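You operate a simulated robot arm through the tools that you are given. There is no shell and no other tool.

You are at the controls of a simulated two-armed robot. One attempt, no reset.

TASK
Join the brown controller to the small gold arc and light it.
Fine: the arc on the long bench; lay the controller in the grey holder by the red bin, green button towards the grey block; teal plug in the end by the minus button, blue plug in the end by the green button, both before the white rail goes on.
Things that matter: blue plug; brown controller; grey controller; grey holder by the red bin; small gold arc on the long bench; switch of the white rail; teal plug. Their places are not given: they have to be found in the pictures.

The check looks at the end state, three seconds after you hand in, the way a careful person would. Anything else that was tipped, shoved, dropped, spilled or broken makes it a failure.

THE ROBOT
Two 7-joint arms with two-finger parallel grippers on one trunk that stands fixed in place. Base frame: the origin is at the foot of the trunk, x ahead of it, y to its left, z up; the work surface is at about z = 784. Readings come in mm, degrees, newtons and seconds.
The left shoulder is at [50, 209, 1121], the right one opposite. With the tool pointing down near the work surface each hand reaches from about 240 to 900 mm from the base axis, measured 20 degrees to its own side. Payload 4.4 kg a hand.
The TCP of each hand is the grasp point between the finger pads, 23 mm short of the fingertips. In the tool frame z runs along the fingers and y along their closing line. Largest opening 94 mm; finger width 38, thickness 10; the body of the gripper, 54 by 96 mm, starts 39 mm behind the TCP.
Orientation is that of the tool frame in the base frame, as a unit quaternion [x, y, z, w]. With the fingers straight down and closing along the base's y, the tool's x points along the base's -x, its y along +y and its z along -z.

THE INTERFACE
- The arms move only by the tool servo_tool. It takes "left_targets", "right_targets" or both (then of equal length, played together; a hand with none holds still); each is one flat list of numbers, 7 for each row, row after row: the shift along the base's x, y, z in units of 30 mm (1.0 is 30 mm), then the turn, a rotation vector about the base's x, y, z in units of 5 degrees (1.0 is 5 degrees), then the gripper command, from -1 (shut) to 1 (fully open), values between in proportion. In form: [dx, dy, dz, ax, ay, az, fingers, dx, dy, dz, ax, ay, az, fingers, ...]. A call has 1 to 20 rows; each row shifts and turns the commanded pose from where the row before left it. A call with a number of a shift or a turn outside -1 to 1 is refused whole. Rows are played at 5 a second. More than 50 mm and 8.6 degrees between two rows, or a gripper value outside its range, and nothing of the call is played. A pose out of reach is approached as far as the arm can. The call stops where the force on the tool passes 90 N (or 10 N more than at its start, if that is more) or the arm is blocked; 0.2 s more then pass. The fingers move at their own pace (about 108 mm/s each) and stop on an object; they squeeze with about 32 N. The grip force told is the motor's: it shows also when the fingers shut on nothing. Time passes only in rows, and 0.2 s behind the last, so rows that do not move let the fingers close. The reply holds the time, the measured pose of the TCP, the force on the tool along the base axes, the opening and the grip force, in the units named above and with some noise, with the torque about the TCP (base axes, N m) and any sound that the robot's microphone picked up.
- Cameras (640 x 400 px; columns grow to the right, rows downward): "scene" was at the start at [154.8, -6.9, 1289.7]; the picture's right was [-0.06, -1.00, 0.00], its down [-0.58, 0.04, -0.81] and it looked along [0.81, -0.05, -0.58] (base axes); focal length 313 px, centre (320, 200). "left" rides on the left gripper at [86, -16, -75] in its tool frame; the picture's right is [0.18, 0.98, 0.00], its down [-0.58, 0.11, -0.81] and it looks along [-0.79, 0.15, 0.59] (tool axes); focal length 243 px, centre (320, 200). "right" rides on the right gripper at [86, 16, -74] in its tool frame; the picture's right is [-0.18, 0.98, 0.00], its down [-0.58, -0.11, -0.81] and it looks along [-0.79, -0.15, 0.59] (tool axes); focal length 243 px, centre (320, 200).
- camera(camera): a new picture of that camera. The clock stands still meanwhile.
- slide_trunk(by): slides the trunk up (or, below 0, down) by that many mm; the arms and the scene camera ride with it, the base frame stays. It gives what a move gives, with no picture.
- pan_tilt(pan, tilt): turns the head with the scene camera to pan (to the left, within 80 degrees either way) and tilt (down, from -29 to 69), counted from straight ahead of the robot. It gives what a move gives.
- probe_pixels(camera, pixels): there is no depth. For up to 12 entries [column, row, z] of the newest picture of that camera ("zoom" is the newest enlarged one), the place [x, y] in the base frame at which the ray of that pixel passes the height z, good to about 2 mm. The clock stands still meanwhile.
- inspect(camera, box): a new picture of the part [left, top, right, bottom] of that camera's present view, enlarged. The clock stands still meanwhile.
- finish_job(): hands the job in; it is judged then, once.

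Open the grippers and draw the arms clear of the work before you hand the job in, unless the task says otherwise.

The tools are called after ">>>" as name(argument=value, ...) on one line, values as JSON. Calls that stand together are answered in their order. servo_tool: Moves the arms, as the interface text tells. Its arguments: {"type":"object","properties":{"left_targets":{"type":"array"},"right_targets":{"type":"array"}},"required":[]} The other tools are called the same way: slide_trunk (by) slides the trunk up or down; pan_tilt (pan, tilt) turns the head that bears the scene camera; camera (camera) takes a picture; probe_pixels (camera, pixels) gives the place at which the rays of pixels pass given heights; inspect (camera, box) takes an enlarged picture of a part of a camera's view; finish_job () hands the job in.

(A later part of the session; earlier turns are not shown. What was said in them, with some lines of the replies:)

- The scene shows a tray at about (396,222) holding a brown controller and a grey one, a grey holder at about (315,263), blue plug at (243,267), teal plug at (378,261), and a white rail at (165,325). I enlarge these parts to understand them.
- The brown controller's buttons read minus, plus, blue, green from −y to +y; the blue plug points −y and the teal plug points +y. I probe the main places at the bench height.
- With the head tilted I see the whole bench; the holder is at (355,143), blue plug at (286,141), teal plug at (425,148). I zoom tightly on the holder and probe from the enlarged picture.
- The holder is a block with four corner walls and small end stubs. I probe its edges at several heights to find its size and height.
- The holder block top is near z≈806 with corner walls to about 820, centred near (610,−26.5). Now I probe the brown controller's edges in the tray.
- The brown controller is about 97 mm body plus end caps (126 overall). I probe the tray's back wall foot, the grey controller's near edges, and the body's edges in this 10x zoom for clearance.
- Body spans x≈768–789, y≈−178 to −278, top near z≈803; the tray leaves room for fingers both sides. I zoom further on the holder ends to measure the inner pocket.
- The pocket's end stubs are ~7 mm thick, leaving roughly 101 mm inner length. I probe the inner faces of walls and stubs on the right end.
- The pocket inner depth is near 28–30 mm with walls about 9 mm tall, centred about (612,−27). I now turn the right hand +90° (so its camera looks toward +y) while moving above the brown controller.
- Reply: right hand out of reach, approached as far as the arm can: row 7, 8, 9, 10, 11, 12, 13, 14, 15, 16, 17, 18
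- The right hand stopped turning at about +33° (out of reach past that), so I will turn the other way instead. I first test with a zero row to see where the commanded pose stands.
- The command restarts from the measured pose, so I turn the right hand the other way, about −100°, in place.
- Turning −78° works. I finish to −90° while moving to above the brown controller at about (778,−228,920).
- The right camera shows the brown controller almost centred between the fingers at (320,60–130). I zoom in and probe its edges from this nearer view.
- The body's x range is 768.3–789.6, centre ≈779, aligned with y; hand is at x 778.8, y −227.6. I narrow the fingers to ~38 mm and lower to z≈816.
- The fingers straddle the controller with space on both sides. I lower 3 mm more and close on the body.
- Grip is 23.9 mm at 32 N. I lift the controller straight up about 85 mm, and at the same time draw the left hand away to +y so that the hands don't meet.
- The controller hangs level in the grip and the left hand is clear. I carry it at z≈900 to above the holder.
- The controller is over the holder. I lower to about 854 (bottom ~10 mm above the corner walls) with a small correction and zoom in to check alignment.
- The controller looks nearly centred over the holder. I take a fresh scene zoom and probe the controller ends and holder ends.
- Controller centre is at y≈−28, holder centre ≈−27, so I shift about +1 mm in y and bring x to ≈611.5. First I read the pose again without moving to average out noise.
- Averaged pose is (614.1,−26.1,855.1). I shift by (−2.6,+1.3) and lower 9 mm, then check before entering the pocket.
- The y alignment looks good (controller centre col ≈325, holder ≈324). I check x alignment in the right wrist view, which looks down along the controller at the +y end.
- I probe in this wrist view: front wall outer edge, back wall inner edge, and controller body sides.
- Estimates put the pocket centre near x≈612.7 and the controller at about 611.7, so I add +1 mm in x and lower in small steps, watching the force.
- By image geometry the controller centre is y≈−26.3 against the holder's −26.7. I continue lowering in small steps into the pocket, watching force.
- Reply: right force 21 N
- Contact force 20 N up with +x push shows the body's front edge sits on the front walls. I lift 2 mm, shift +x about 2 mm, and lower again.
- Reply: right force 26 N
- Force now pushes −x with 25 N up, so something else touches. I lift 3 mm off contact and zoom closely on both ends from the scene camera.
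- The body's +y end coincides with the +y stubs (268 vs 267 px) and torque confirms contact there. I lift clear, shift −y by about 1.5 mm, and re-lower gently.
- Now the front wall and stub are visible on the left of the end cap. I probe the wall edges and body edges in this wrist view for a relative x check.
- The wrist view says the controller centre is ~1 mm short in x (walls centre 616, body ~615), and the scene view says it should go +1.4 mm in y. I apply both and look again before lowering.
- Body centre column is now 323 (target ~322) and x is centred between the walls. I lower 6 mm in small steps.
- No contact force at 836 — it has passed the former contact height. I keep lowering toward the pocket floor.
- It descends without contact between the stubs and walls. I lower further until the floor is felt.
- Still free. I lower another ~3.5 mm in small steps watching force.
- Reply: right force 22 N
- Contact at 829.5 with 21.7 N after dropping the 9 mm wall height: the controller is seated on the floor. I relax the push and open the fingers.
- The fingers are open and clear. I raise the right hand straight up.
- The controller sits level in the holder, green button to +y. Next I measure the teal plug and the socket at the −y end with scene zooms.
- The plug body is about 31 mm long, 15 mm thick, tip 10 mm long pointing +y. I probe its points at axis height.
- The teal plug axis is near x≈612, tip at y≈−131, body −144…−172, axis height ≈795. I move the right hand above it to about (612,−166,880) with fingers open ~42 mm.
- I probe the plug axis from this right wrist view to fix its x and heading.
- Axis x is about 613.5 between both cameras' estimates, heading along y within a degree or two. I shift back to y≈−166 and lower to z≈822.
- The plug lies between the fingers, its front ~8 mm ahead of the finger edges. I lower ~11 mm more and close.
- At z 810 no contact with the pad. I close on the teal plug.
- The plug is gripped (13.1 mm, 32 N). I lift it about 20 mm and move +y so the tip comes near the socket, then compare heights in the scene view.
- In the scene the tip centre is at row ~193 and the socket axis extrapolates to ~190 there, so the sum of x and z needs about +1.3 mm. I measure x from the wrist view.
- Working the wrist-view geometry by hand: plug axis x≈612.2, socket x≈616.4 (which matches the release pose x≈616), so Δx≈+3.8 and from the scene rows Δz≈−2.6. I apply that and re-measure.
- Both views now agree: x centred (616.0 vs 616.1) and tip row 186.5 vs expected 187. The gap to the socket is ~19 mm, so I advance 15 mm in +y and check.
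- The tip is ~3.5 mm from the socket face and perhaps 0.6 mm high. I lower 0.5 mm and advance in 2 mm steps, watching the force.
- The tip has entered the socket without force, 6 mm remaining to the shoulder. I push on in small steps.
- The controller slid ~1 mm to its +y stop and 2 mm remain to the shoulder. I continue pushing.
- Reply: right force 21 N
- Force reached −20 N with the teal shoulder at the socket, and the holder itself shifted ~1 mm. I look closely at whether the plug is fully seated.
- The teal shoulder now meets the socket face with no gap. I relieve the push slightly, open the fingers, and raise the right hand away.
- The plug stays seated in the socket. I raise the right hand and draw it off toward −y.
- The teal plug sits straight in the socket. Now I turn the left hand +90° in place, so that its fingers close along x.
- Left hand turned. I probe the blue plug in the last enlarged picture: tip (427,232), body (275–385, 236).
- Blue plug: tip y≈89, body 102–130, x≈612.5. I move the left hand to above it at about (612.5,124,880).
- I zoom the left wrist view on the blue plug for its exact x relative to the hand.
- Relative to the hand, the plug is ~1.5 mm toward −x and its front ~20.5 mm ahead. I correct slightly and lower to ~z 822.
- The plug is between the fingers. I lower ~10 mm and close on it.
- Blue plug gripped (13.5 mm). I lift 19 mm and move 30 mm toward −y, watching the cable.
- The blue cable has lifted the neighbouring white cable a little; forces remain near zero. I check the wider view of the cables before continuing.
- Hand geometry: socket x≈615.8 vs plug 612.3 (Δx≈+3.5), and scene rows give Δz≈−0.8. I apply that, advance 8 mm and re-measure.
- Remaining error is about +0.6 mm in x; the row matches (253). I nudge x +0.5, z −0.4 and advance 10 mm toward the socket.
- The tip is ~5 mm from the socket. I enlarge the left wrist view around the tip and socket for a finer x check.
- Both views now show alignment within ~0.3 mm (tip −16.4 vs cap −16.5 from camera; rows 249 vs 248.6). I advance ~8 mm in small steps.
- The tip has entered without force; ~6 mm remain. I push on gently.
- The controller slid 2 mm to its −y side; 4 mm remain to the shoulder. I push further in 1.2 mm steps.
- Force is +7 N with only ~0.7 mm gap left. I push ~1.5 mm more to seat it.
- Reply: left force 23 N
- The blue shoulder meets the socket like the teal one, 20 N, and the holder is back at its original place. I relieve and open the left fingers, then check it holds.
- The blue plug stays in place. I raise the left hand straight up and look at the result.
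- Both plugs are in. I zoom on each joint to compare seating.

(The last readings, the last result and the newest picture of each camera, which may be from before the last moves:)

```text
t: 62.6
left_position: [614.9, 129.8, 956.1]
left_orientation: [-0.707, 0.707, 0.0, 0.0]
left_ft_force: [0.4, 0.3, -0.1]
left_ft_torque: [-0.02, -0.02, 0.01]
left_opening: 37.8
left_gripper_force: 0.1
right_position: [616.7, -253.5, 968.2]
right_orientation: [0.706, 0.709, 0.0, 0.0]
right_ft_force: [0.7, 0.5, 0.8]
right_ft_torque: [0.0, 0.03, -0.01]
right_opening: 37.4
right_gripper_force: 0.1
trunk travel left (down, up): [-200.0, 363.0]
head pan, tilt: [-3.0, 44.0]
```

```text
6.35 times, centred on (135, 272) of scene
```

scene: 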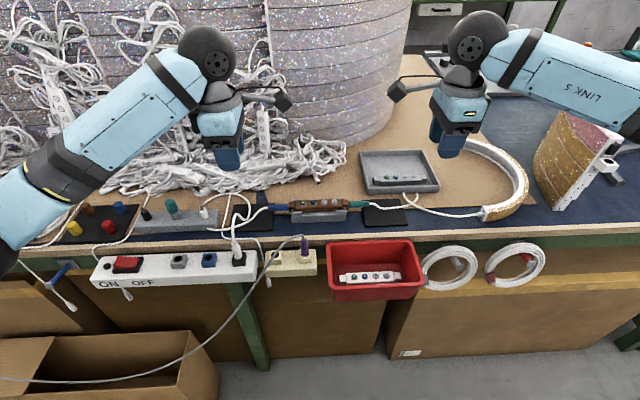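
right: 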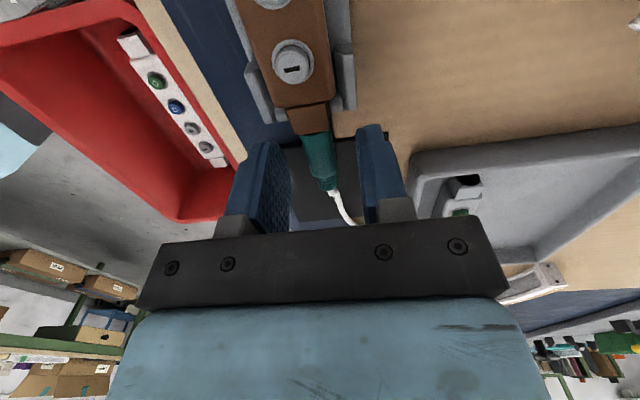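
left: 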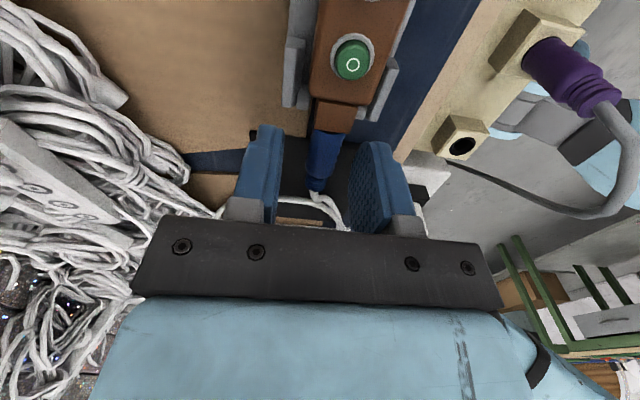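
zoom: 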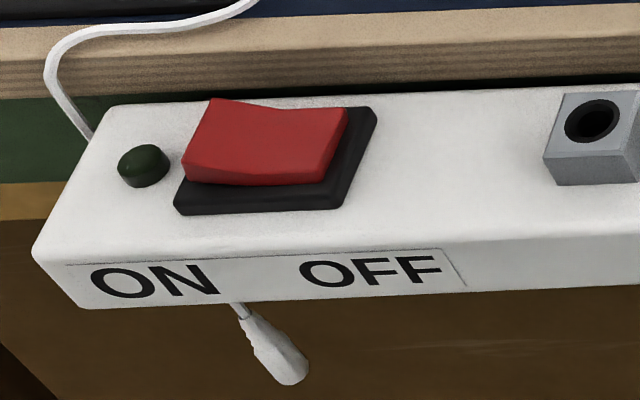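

Both plugs sit with shoulders against the sockets. The rail's rocker stands with its ON (left, +y) side up, so it is off. I turn the left hand back to 0° and bring it above the switch with fingers shut.

>>> servo_tool(left_targets=[-0.176, 0.398, 0, 0, 0, -1, -0.5, -0.176, 0.398, 0, 0, 0, -1, -1, -0.176, 0.398, 0, 0, 0, -1, -1, -0.176, 0.398, 0, 0, 0, -1, -1, -0.176, 0.398, 0, 0, 0, -1, -1, -0.176, 0.398, 0, 0, 0, -1, -1, -0.176, 0.398, 0, 0, 0, -1, -1, -0.176, 0.398, 0, 0, 0, -1, -1, -0.176, 0.398, 0, 0, 0, -1, -1, -0.176, 0.398, 0, 0, 0, -1, -1, -0.176, 0.398, 0, 0, 0, -1, -1, -0.176, 0.398, 0, 0, 0, -1, -1, -0.176, 0.398, 0, 0, 0, -1, -1, -0.176, 0.398, 0, 0, 0, -1, -1, -0.176, 0.398, 0, 0, 0, -1, -1, -0.176, 0.398, 0, 0, 0, -1, -1, -0.176, 0.398, 0, 0, 0, -1, -1, -0.176, 0.398, 0, 0, 0, -1, -1])

>>> camera(camera="left")

>>> camera(camera="scene")

```text
t: 66.4
left_position: [520.2, 342.9, 958.2]
left_orientation: [0.001, 1.0, 0.0, 0.0]
left_ft_force: [0.5, 0.2, -0.3]
left_ft_torque: [0.0, 0.01, 0.02]
left_opening: 0.2
left_gripper_force: 31.3
right_position: [616.0, -252.2, 968.2]
right_orientation: [0.706, 0.708, 0.0, 0.0]
right_ft_force: [0.1, 0.4, -0.2]
right_ft_torque: [0.03, -0.01, 0.01]
right_opening: 37.6
right_gripper_force: 0.1
trunk travel left (down, up): [-200.0, 363.0]
head pan, tilt: [-3.0, 44.0]
```

```text
taken
```

left: 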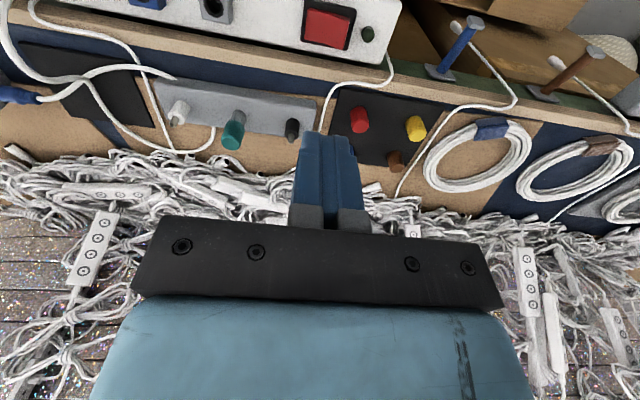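

```text
taken
```

scene: 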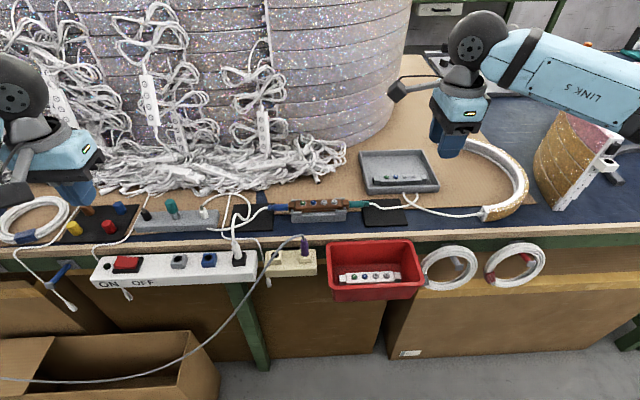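

The left view shows the rocker at (326,27) and lamp at (367,33). I probe the same points from the scene and left cameras at several heights to find the rail's height.

>>> probe_pixels(camera="scene", pixels=[[126.3, 262.6, 740], [126.3, 262.6, 760], [126.3, 262.6, 780], [107.5, 266, 740], [107.5, 266, 760], [107.5, 266, 780]])

>>> probe_pixels(camera="left", pixels=[[326, 27, 740], [326, 27, 760], [326, 27, 780], [367, 33, 740], [367, 33, 760], [367, 33, 780]])

>>> inspect(camera="left", box=[280, 0, 400, 75])

>>> inspect(camera="scene", box=[85, 240, 165, 303])

```text
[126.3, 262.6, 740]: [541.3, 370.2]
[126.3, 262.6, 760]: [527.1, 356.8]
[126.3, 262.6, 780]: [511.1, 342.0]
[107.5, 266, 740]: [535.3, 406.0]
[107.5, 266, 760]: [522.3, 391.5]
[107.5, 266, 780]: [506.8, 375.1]
```

```text
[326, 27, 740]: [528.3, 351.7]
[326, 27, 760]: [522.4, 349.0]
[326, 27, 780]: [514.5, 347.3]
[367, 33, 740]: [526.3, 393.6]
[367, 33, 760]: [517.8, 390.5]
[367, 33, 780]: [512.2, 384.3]
```

```text
5.33 times, centred on (340, 38) of left
```

zoom: 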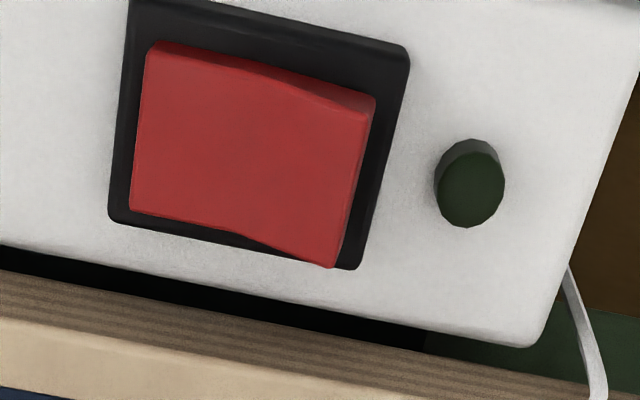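

```text
6.35 times, centred on (125, 272) of scene
```

zoom: 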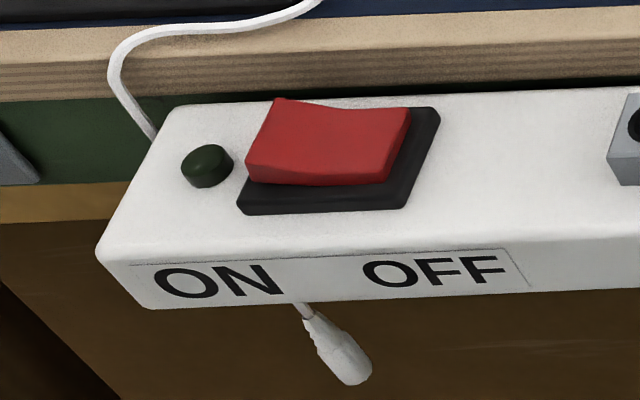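

Triangulation: rocker top centre ≈(519,349,772), spanning y 330–368 with the +y (ON) side raised; lamp at y≈388. I bring the shut fingertips above the raised half at (517,360).

>>> servo_tool(left_targets=[-0.018, 0.095, -0.794, 0, 0, 0, -1, -0.018, 0.095, -0.794, 0, 0, 0, -1, -0.018, 0.095, -0.794, 0, 0, 0, -1, -0.018, 0.095, -0.794, 0, 0, 0, -1, -0.018, 0.095, -0.794, 0, 0, 0, -1, -0.018, 0.095, -0.794, 0, 0, 0, -1, 0, 0, 0, 0, 0, 0, -1])

>>> camera(camera="left")

>>> inspect(camera="scene", box=[75, 220, 185, 303])

```text
t: 68.0
left_position: [516.4, 361.4, 816.5]
left_orientation: [0.0, 1.0, 0.0, 0.0]
left_ft_force: [1.6, -0.3, 0.2]
left_ft_torque: [0.01, 0.02, 0.0]
left_opening: 0.0
left_gripper_force: 31.9
right_position: [616.6, -254.1, 968.3]
right_orientation: [0.706, 0.708, -0.001, 0.001]
right_ft_force: [0.6, 0.6, -0.2]
right_ft_torque: [0.0, 0.0, 0.0]
right_opening: 37.6
right_gripper_force: 0.1
trunk travel left (down, up): [-200.0, 363.0]
head pan, tilt: [-3.0, 44.0]
```

```text
taken
```

left: 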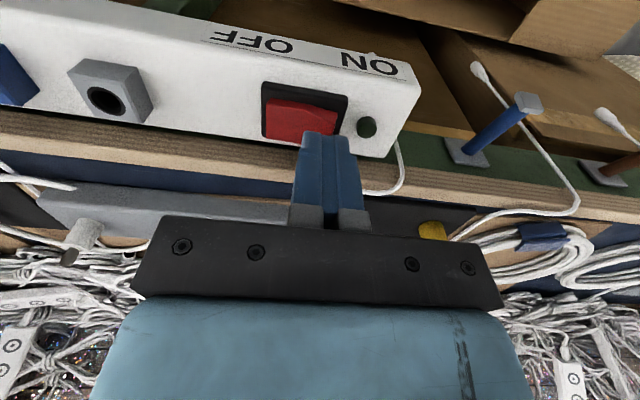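

```text
4.82 times, centred on (130, 262) of scene
```

zoom: 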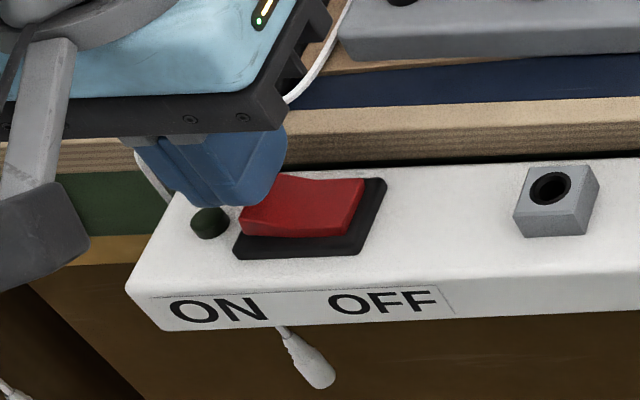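

The contact point maps to pixel (320,125) in the left view, inside the raised half of the rocker. I lower to just above and then press in 2 mm steps.

>>> servo_tool(left_targets=[0, 0, -0.3, 0, 0, 0, -1, 0, 0, -0.2, 0, 0, 0, -1, 0, 0, -0.07, 0, 0, 0, -1, 0, 0, -0.07, 0, 0, 0, -1, 0, 0, 0, 0, 0, 0, -1])

>>> inspect(camera="scene", box=[85, 235, 165, 300])

>>> camera(camera="left")

```text
t: 69.2
left_position: [516.3, 361.1, 798.8]
left_orientation: [0.001, 1.0, 0.0, 0.002]
left_ft_force: [3.4, 3.0, 18.0]
left_ft_torque: [-0.06, 0.13, -0.15]
left_opening: 0.1
left_gripper_force: 32.1
right_position: [614.6, -253.8, 969.6]
right_orientation: [0.706, 0.708, 0.0, 0.0]
right_ft_force: [0.1, 0.1, -0.2]
right_ft_torque: [-0.03, -0.03, -0.03]
right_opening: 37.8
right_gripper_force: 0.1
trunk travel left (down, up): [-200.0, 363.0]
head pan, tilt: [-3.0, 44.0]
heard: click
```

```text
6.15 times, centred on (125, 268) of scene
```

zoom: 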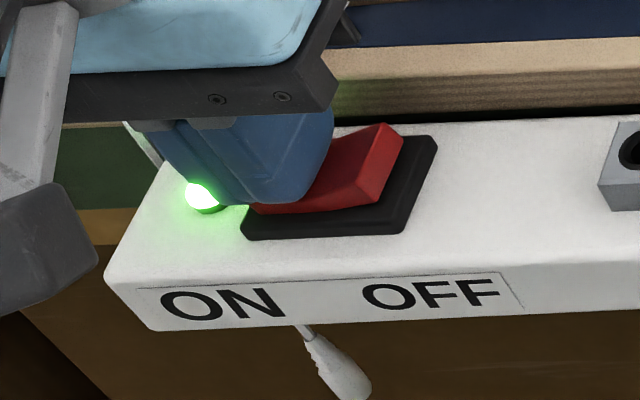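

```text
taken
```

left: 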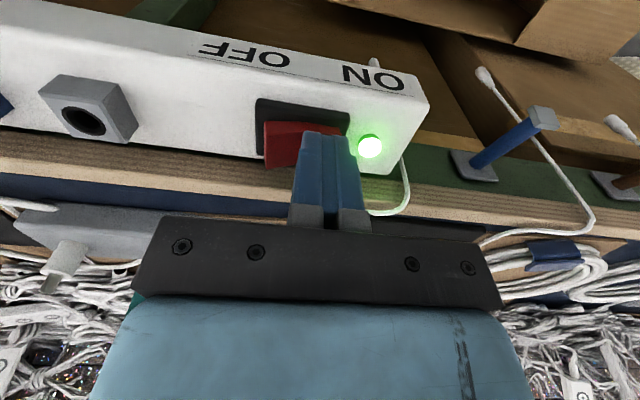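

A click was heard, the rocker flipped and the rail's lamp glows green. I raise the left hand and look whether the arc lights.

>>> servo_tool(left_targets=[0, 0, 0.3, 0, 0, 0, -1, 0, 0, 0.9, 0, 0, 0, -1, 0, 0, 1, 0, 0, 0, -1, 0, 0, 1, 0, 0, 0, -1, 0, 0, 1, 0, 0, 0, -1])

>>> camera(camera="scene")

>>> inspect(camera="scene", box=[270, 120, 540, 290])

>>> inspect(camera="scene", box=[85, 190, 265, 303])

```text
t: 70.4
left_position: [518.5, 363.0, 922.5]
left_orientation: [0.0, 1.0, 0.0, 0.0]
left_ft_force: [-0.7, 0.0, 0.0]
left_ft_torque: [0.0, -0.01, -0.01]
left_opening: 0.0
left_gripper_force: 32.0
right_position: [616.3, -253.4, 969.1]
right_orientation: [0.706, 0.708, 0.0, 0.0]
right_ft_force: [0.3, -0.3, 0.1]
right_ft_torque: [-0.04, -0.04, -0.04]
right_opening: 37.6
right_gripper_force: 0.1
trunk travel left (down, up): [-200.0, 363.0]
head pan, tilt: [-3.0, 44.0]
```

```text
taken
```

scene: 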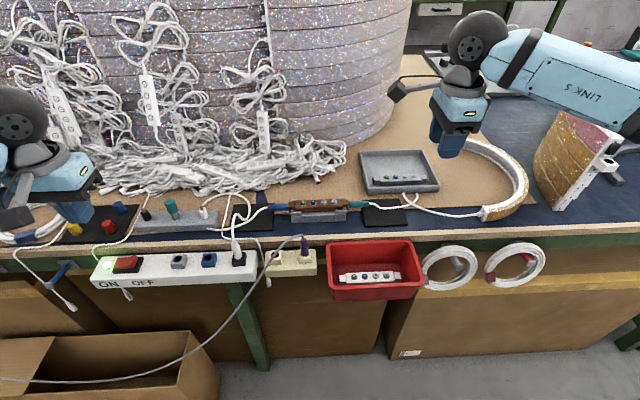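

```text
2.35 times, centred on (405, 205) of scene
```

zoom: 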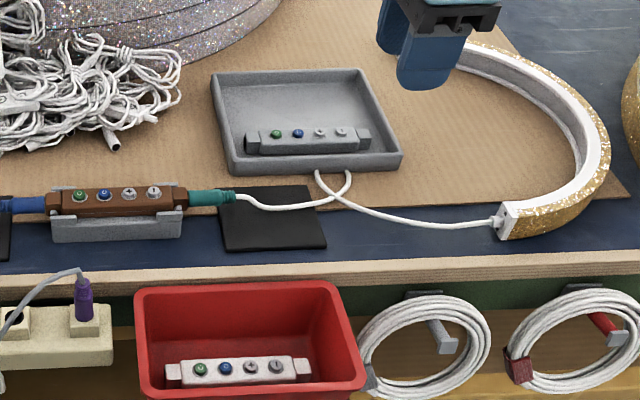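

```text
3.54 times, centred on (175, 246) of scene
```

zoom: 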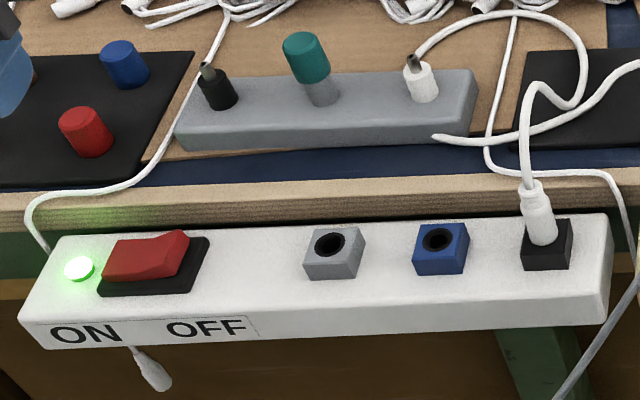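

The rail is on (lamp green), but the arc is not lit yet, so the controller's green button must be pressed. I locate the green button exactly.

>>> inspect(camera="scene", box=[285, 190, 325, 215])

>>> probe_pixels(camera="zoom", pixels=[[292, 192, 825], [292, 192, 828], [292, 192, 831], [460, 185, 825], [460, 185, 828], [460, 185, 831]])

```text
16.00 times, centred on (305, 202) of scene
```

zoom: 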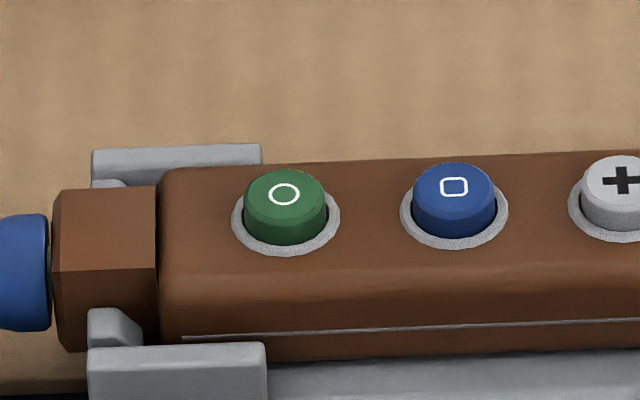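

```text
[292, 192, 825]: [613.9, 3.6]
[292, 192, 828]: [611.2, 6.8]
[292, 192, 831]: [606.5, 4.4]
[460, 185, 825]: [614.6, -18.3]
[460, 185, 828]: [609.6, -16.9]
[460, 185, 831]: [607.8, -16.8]
```

Green button top is about (615,6) with its neighbour 22 mm away. I carry the shut left hand at z≈922 to above it.

>>> servo_tool(left_targets=[0.269, -0.989, 0, 0, 0, 0, -1, 0.269, -0.989, 0, 0, 0, 0, -1, 0.269, -0.989, 0, 0, 0, 0, -1, 0.269, -0.989, 0, 0, 0, 0, -1, 0.269, -0.989, 0, 0, 0, 0, -1, 0.269, -0.989, 0, 0, 0, 0, -1, 0.269, -0.989, 0, 0, 0, 0, -1, 0.269, -0.989, 0, 0, 0, 0, -1, 0.269, -0.989, 0, 0, 0, 0, -1, 0.269, -0.989, 0, 0, 0, 0, -1, 0.269, -0.989, 0, 0, 0, 0, -1, 0.269, -0.989, 0, 0, 0, 0, -1, 0, 0, 0, 0, 0, 0, -1])

>>> camera(camera="left")

>>> camera(camera="scene")

```text
t: 73.2
left_position: [614.5, 4.3, 921.3]
left_orientation: [0.0, 1.0, 0.0, 0.0]
left_ft_force: [-1.2, 0.8, 0.4]
left_ft_torque: [0.02, -0.01, 0.0]
left_opening: 0.0
left_gripper_force: 32.0
right_position: [615.2, -252.4, 968.3]
right_orientation: [0.706, 0.708, 0.0, -0.001]
right_ft_force: [1.6, 0.2, 0.6]
right_ft_torque: [0.02, -0.01, 0.0]
right_opening: 37.7
right_gripper_force: 0.1
trunk travel left (down, up): [-200.0, 363.0]
head pan, tilt: [-3.0, 44.0]
```

```text
taken
```

left: 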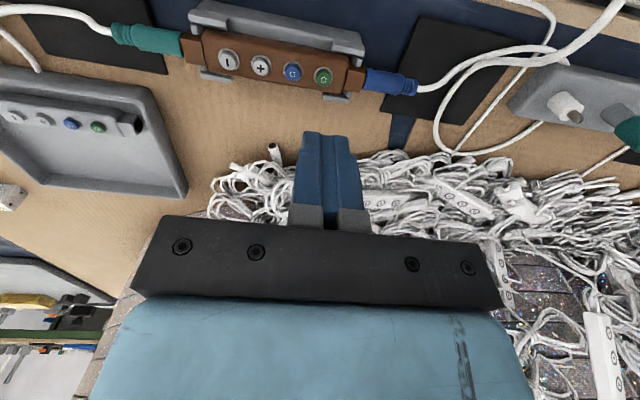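

```text
taken
```

scene: 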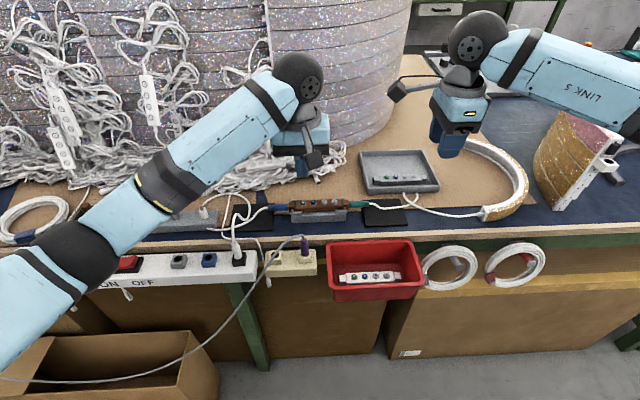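

In the left view the green button at (323,77) lies about (−2.5,+2) mm from below the TCP. I correct and lower to ~z 862.

>>> servo_tool(left_targets=[-0.08, 0.07, -0.6, 0, 0, 0, -1, 0, 0, -0.8, 0, 0, 0, -1, 0, 0, -0.6, 0, 0, 0, -1, 0, 0, 0, 0, 0, 0, -1])

>>> camera(camera="left")

>>> inspect(camera="scene", box=[270, 170, 350, 220])

```text
t: 74.2
left_position: [613.5, 6.6, 863.2]
left_orientation: [0.0, 1.0, 0.001, 0.0]
left_ft_force: [0.1, 0.7, 0.8]
left_ft_torque: [-0.01, 0.01, 0.0]
left_opening: 0.1
left_gripper_force: 32.3
right_position: [616.2, -252.8, 968.7]
right_orientation: [0.706, 0.708, 0.0, 0.0]
right_ft_force: [0.6, 0.6, -0.3]
right_ft_torque: [0.01, -0.02, -0.04]
right_opening: 37.7
right_gripper_force: 0.0
trunk travel left (down, up): [-200.0, 363.0]
head pan, tilt: [-3.0, 44.0]
```

```text
taken
```

left: 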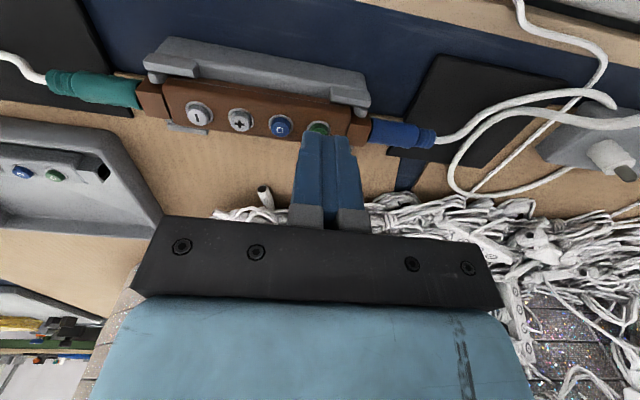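

```text
8.00 times, centred on (310, 195) of scene
```

zoom: 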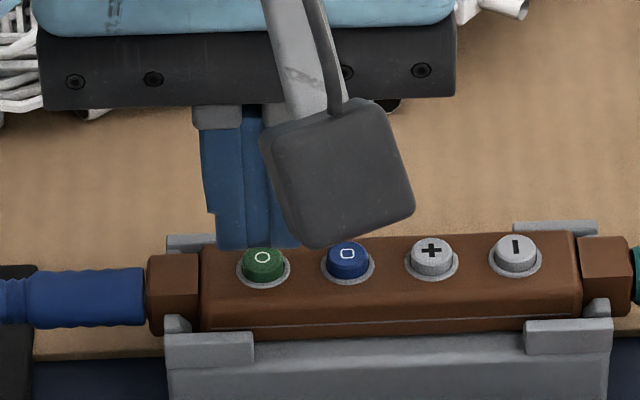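

The fingertips are just above the green button. I shift −2 mm in x and press down in small steps, listening for a click.

>>> servo_tool(left_targets=[-0.07, 0, -0.2, 0, 0, 0, -1, 0, 0, -0.1, 0, 0, 0, -1, 0, 0, -0.05, 0, 0, 0, -1, 0, 0, 0, 0, 0, 0, -1])

>>> inspect(camera="scene", box=[270, 170, 350, 220])

>>> inspect(camera="left", box=[240, 80, 400, 200])

```text
t: 75.2
left_position: [611.1, 6.7, 851.3]
left_orientation: [0.0, 1.0, 0.0, 0.0]
left_ft_force: [-1.4, 1.5, 0.3]
left_ft_torque: [0.01, -0.02, 0.01]
left_opening: 0.0
left_gripper_force: 31.9
right_position: [615.5, -252.8, 968.8]
right_orientation: [0.706, 0.708, 0.0, -0.001]
right_ft_force: [0.2, 0.3, 0.2]
right_ft_torque: [0.0, 0.03, 0.01]
right_opening: 37.5
right_gripper_force: 0.0
trunk travel left (down, up): [-200.0, 363.0]
head pan, tilt: [-3.0, 44.0]
```

```text
8.00 times, centred on (310, 195) of scene
```

zoom: 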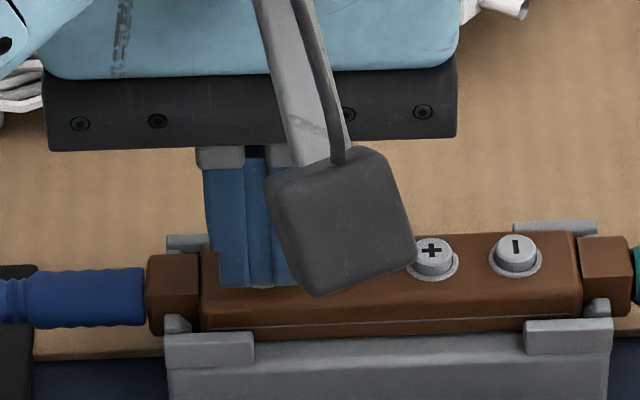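

```text
3.33 times, centred on (320, 140) of left
```

zoom: 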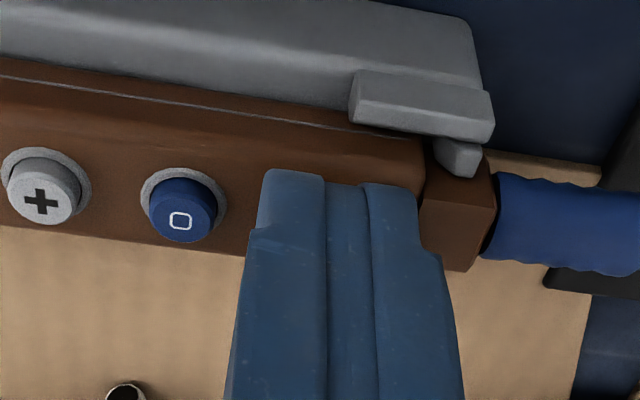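

The shut fingertips cover the green button and clear the blue one. I press down in ~1 mm steps.

>>> servo_tool(left_targets=[0, 0, -0.04, 0, 0, 0, -1, 0, 0, -0.04, 0, 0, 0, -1, 0, 0, 0, 0, 0, 0, -1])

```text
t: 76.0
left_position: [609.7, 7.1, 848.8]
left_orientation: [0.0, 1.0, 0.0, 0.0]
left_ft_force: [0.4, -0.2, 0.5]
left_ft_torque: [-0.01, 0.0, -0.01]
left_opening: 0.1
left_gripper_force: 32.1
right_position: [615.9, -253.4, 969.4]
right_orientation: [0.706, 0.709, -0.001, 0.0]
right_ft_force: [0.6, -0.6, -0.5]
right_ft_torque: [-0.01, 0.01, -0.01]
right_opening: 37.5
right_gripper_force: 0.1
trunk travel left (down, up): [-200.0, 363.0]
head pan, tilt: [-3.0, 44.0]
```

No contact yet at tip z≈826, meaning the button top is lower (~822), which places the button nearer x≈615. I shift +4.5 mm in x and go on pressing.

>>> servo_tool(left_targets=[0.15, 0, 0, 0, 0, 0, -1, 0, 0, -0.04, 0, 0, 0, -1, 0, 0, -0.04, 0, 0, 0, -1, 0, 0, 0, 0, 0, 0, -1])

>>> inspect(camera="scene", box=[270, 170, 350, 220])

>>> inspect(camera="left", box=[240, 80, 400, 200])

```text
t: 77.0
left_position: [614.7, 6.6, 846.0]
left_orientation: [0.0, 1.0, -0.001, 0.0]
left_ft_force: [-0.5, 0.1, 0.8]
left_ft_torque: [0.01, 0.02, -0.01]
left_opening: 0.0
left_gripper_force: 31.9
right_position: [616.3, -252.4, 968.9]
right_orientation: [0.706, 0.709, -0.001, 0.0]
right_ft_force: [-0.7, 0.2, 0.1]
right_ft_torque: [0.03, 0.03, 0.0]
right_opening: 37.5
right_gripper_force: 0.1
trunk travel left (down, up): [-200.0, 363.0]
head pan, tilt: [-3.0, 44.0]
```

```text
8.00 times, centred on (310, 195) of scene
```

zoom: 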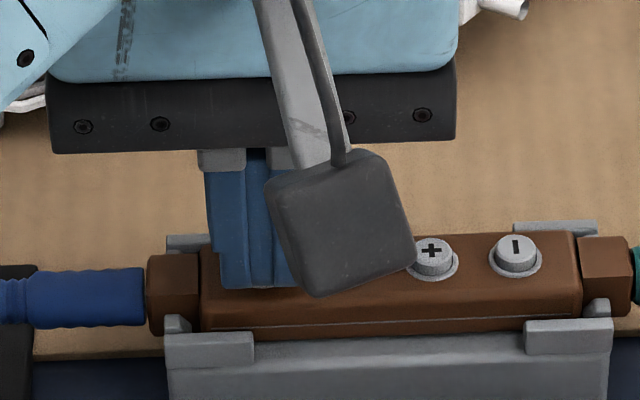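

```text
3.33 times, centred on (320, 140) of left
```

zoom: 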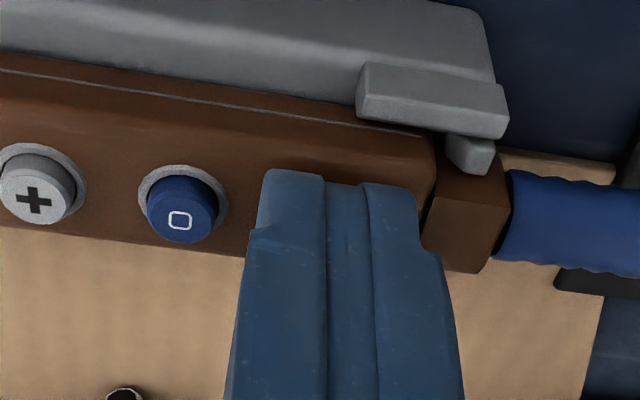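

Still free at tip z≈823. I continue down in 1 mm steps.

>>> servo_tool(left_targets=[0, 0, -0.035, 0, 0, 0, -1, 0, 0, -0.035, 0, 0, 0, -1, 0, 0, 0, 0, 0, 0, -1])

```text
t: 77.8
left_position: [613.6, 5.6, 844.5]
left_orientation: [-0.001, 1.0, 0.0, -0.001]
left_ft_force: [0.3, 1.7, 4.6]
left_ft_torque: [0.03, -0.01, 0.02]
left_opening: 0.0
left_gripper_force: 32.3
right_position: [615.0, -253.3, 968.7]
right_orientation: [0.705, 0.709, 0.0, 0.0]
right_ft_force: [0.1, -0.8, 0.4]
right_ft_torque: [0.01, 0.01, 0.0]
right_opening: 37.6
right_gripper_force: 0.1
trunk travel left (down, up): [-200.0, 363.0]
head pan, tilt: [-3.0, 44.0]
heard: click
```

A click was heard at 4.6 N. I raise the left hand and look at the arc.

>>> servo_tool(left_targets=[0, 0, 0.2, 0, 0, 0, -1, 0, 0, 0.6, 0, 0, 0, -1, 0, 0, 1, 0, 0, 0, -1, 0, 0, 1, 0, 0, 0, -1])

>>> camera(camera="scene")

>>> inspect(camera="scene", box=[270, 120, 540, 290])

```text
t: 78.8
left_position: [613.0, 7.3, 927.3]
left_orientation: [0.0, 1.0, 0.0, 0.001]
left_ft_force: [-0.1, -0.3, -0.1]
left_ft_torque: [0.02, 0.0, -0.01]
left_opening: 0.0
left_gripper_force: 31.6
right_position: [615.4, -253.5, 968.9]
right_orientation: [0.705, 0.709, 0.0, 0.0]
right_ft_force: [-0.7, 0.6, 0.1]
right_ft_torque: [0.02, 0.01, -0.03]
right_opening: 37.7
right_gripper_force: 0.0
trunk travel left (down, up): [-200.0, 363.0]
head pan, tilt: [-3.0, 44.0]
```

```text
taken
```

scene: 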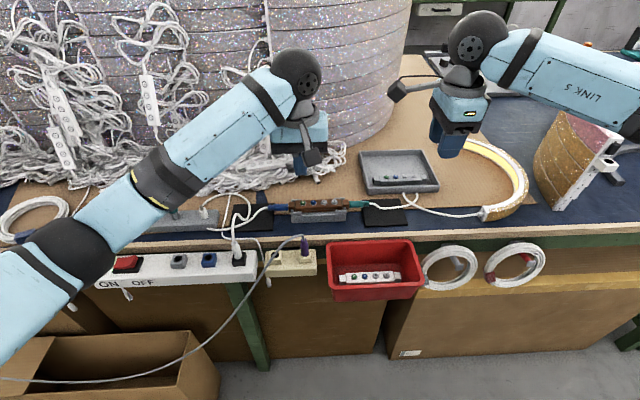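

```text
2.35 times, centred on (405, 205) of scene
```

zoom: 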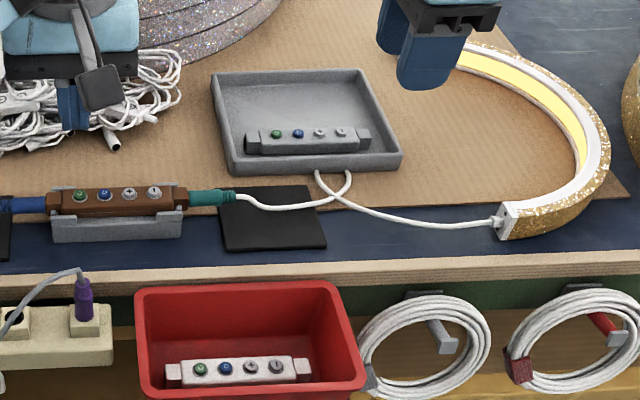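

The small gold arc now glows yellow. I open both grippers and draw the arms up and away from the work.

>>> servo_tool(left_targets=[0, 0.2, 1, 0, 0, 0, 0, 0, 0.5, 1, 0, 0, 0, 1, -0.3, 0.8, 1, 0, 0, 0, 1, -0.3, 0.9, 1, 0, 0, 0, 1, -0.3, 0.9, 0.8, 0, 0, 0, 1, -0.3, 0.9, 0, 0, 0, 0, 1, -0.3, 0.9, 0, 0, 0, 0, 1], right_targets=[0, -0.3, 0.8, 0, 0, 0, 0, 0, -0.5, 0.8, 0, 0, 0, 0.5, 0, -0.5, 0.8, 0, 0, 0, 1, 0, -0.5, 0.8, 0, 0, 0, 1, 0, -0.5, 0.8, 0, 0, 0, 1, 0, -0.3, 0.3, 0, 0, 0, 1, 0, 0, 0, 0, 0, 0, 1])

>>> camera(camera="scene")

>>> inspect(camera="scene", box=[200, 150, 400, 275])

>>> inspect(camera="scene", box=[340, 110, 560, 250])

>>> inspect(camera="scene", box=[0, 170, 260, 332])

```text
t: 80.4
left_position: [568.5, 158.9, 1072.1]
left_orientation: [-0.001, 1.0, 0.0, 0.001]
left_ft_force: [-0.3, 0.0, 0.1]
left_ft_torque: [0.01, -0.01, 0.01]
left_opening: 93.9
left_gripper_force: 0.0
right_position: [613.7, -330.4, 1099.2]
right_orientation: [0.706, 0.708, 0.001, 0.001]
right_ft_force: [-0.2, 0.3, 0.0]
right_ft_torque: [-0.04, -0.02, 0.0]
right_opening: 93.9
right_gripper_force: 0.2
trunk travel left (down, up): [-200.0, 363.0]
head pan, tilt: [-3.0, 44.0]
```

```text
taken
```

scene: 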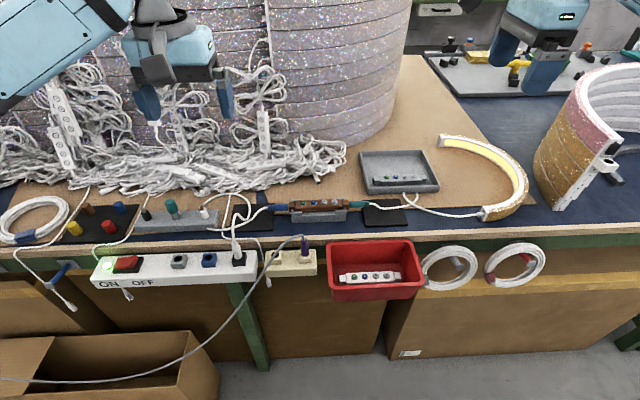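

```text
3.20 times, centred on (300, 212) of scene
```

zoom: 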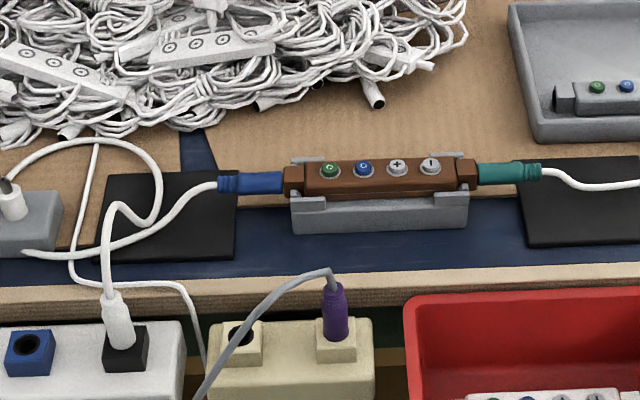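

```text
2.86 times, centred on (450, 180) of scene
```

zoom: 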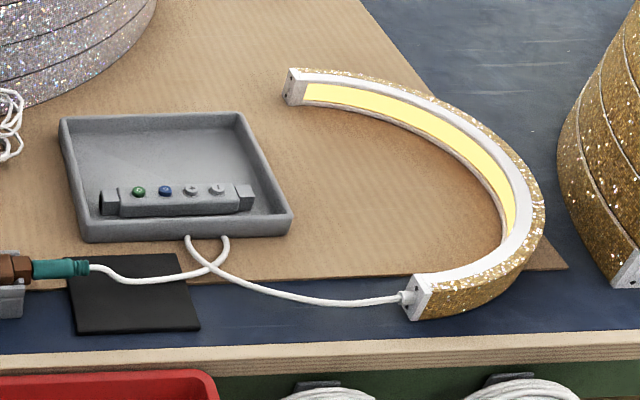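

```text
2.46 times, centred on (130, 251) of scene
```

zoom: 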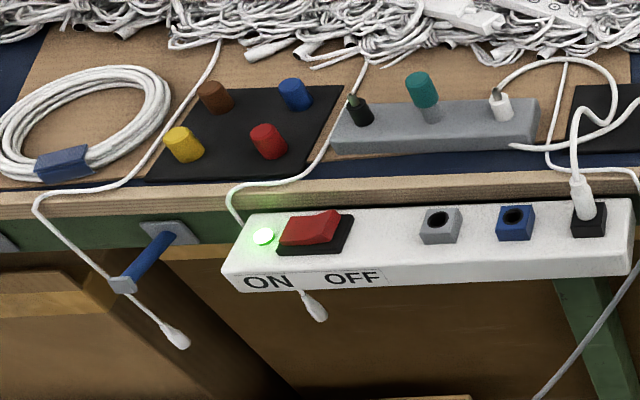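

The arc glows, the rail lamp is green, both plugs are seated, the controller lies in the holder with its green button toward the grey block, and nothing else has moved. The grippers are open and the arms clear, so I hand in.

>>> finish_job()

```text
The job is handed in.
```

The small gold arc is lit and the job is handed in. In the last pictures before hand-in, nothing else on the bench looked tipped or shoved.

- **Controller:** the brown controller lies in the grey holder by the red bin, with its green button towards the grey block. The grey controller is untouched in its tray.
- **Plugs:** the teal plug is in the end by the minus button and the blue plug in the end by the green button. Both are pushed in up to the shoulder, and both went in before the rail was switched on. Neither plug made an audible click, so I judged their seating by eye and by the push force.
- **Power:** I pressed the white rail's switch to ON; it clicked and its lamp turned green. The arc stayed dark until I pressed the controller's green button, which also clicked.
- **Holder:** it slid about 1 mm when I pushed in the teal plug. The push for the blue plug moved it back to about where it started.
- **Cables:** the blue plug's cable lifted a neighbouring white cable slightly. The white plug in the rail stayed in place.

Both grippers are open and the arms are clear of the work.
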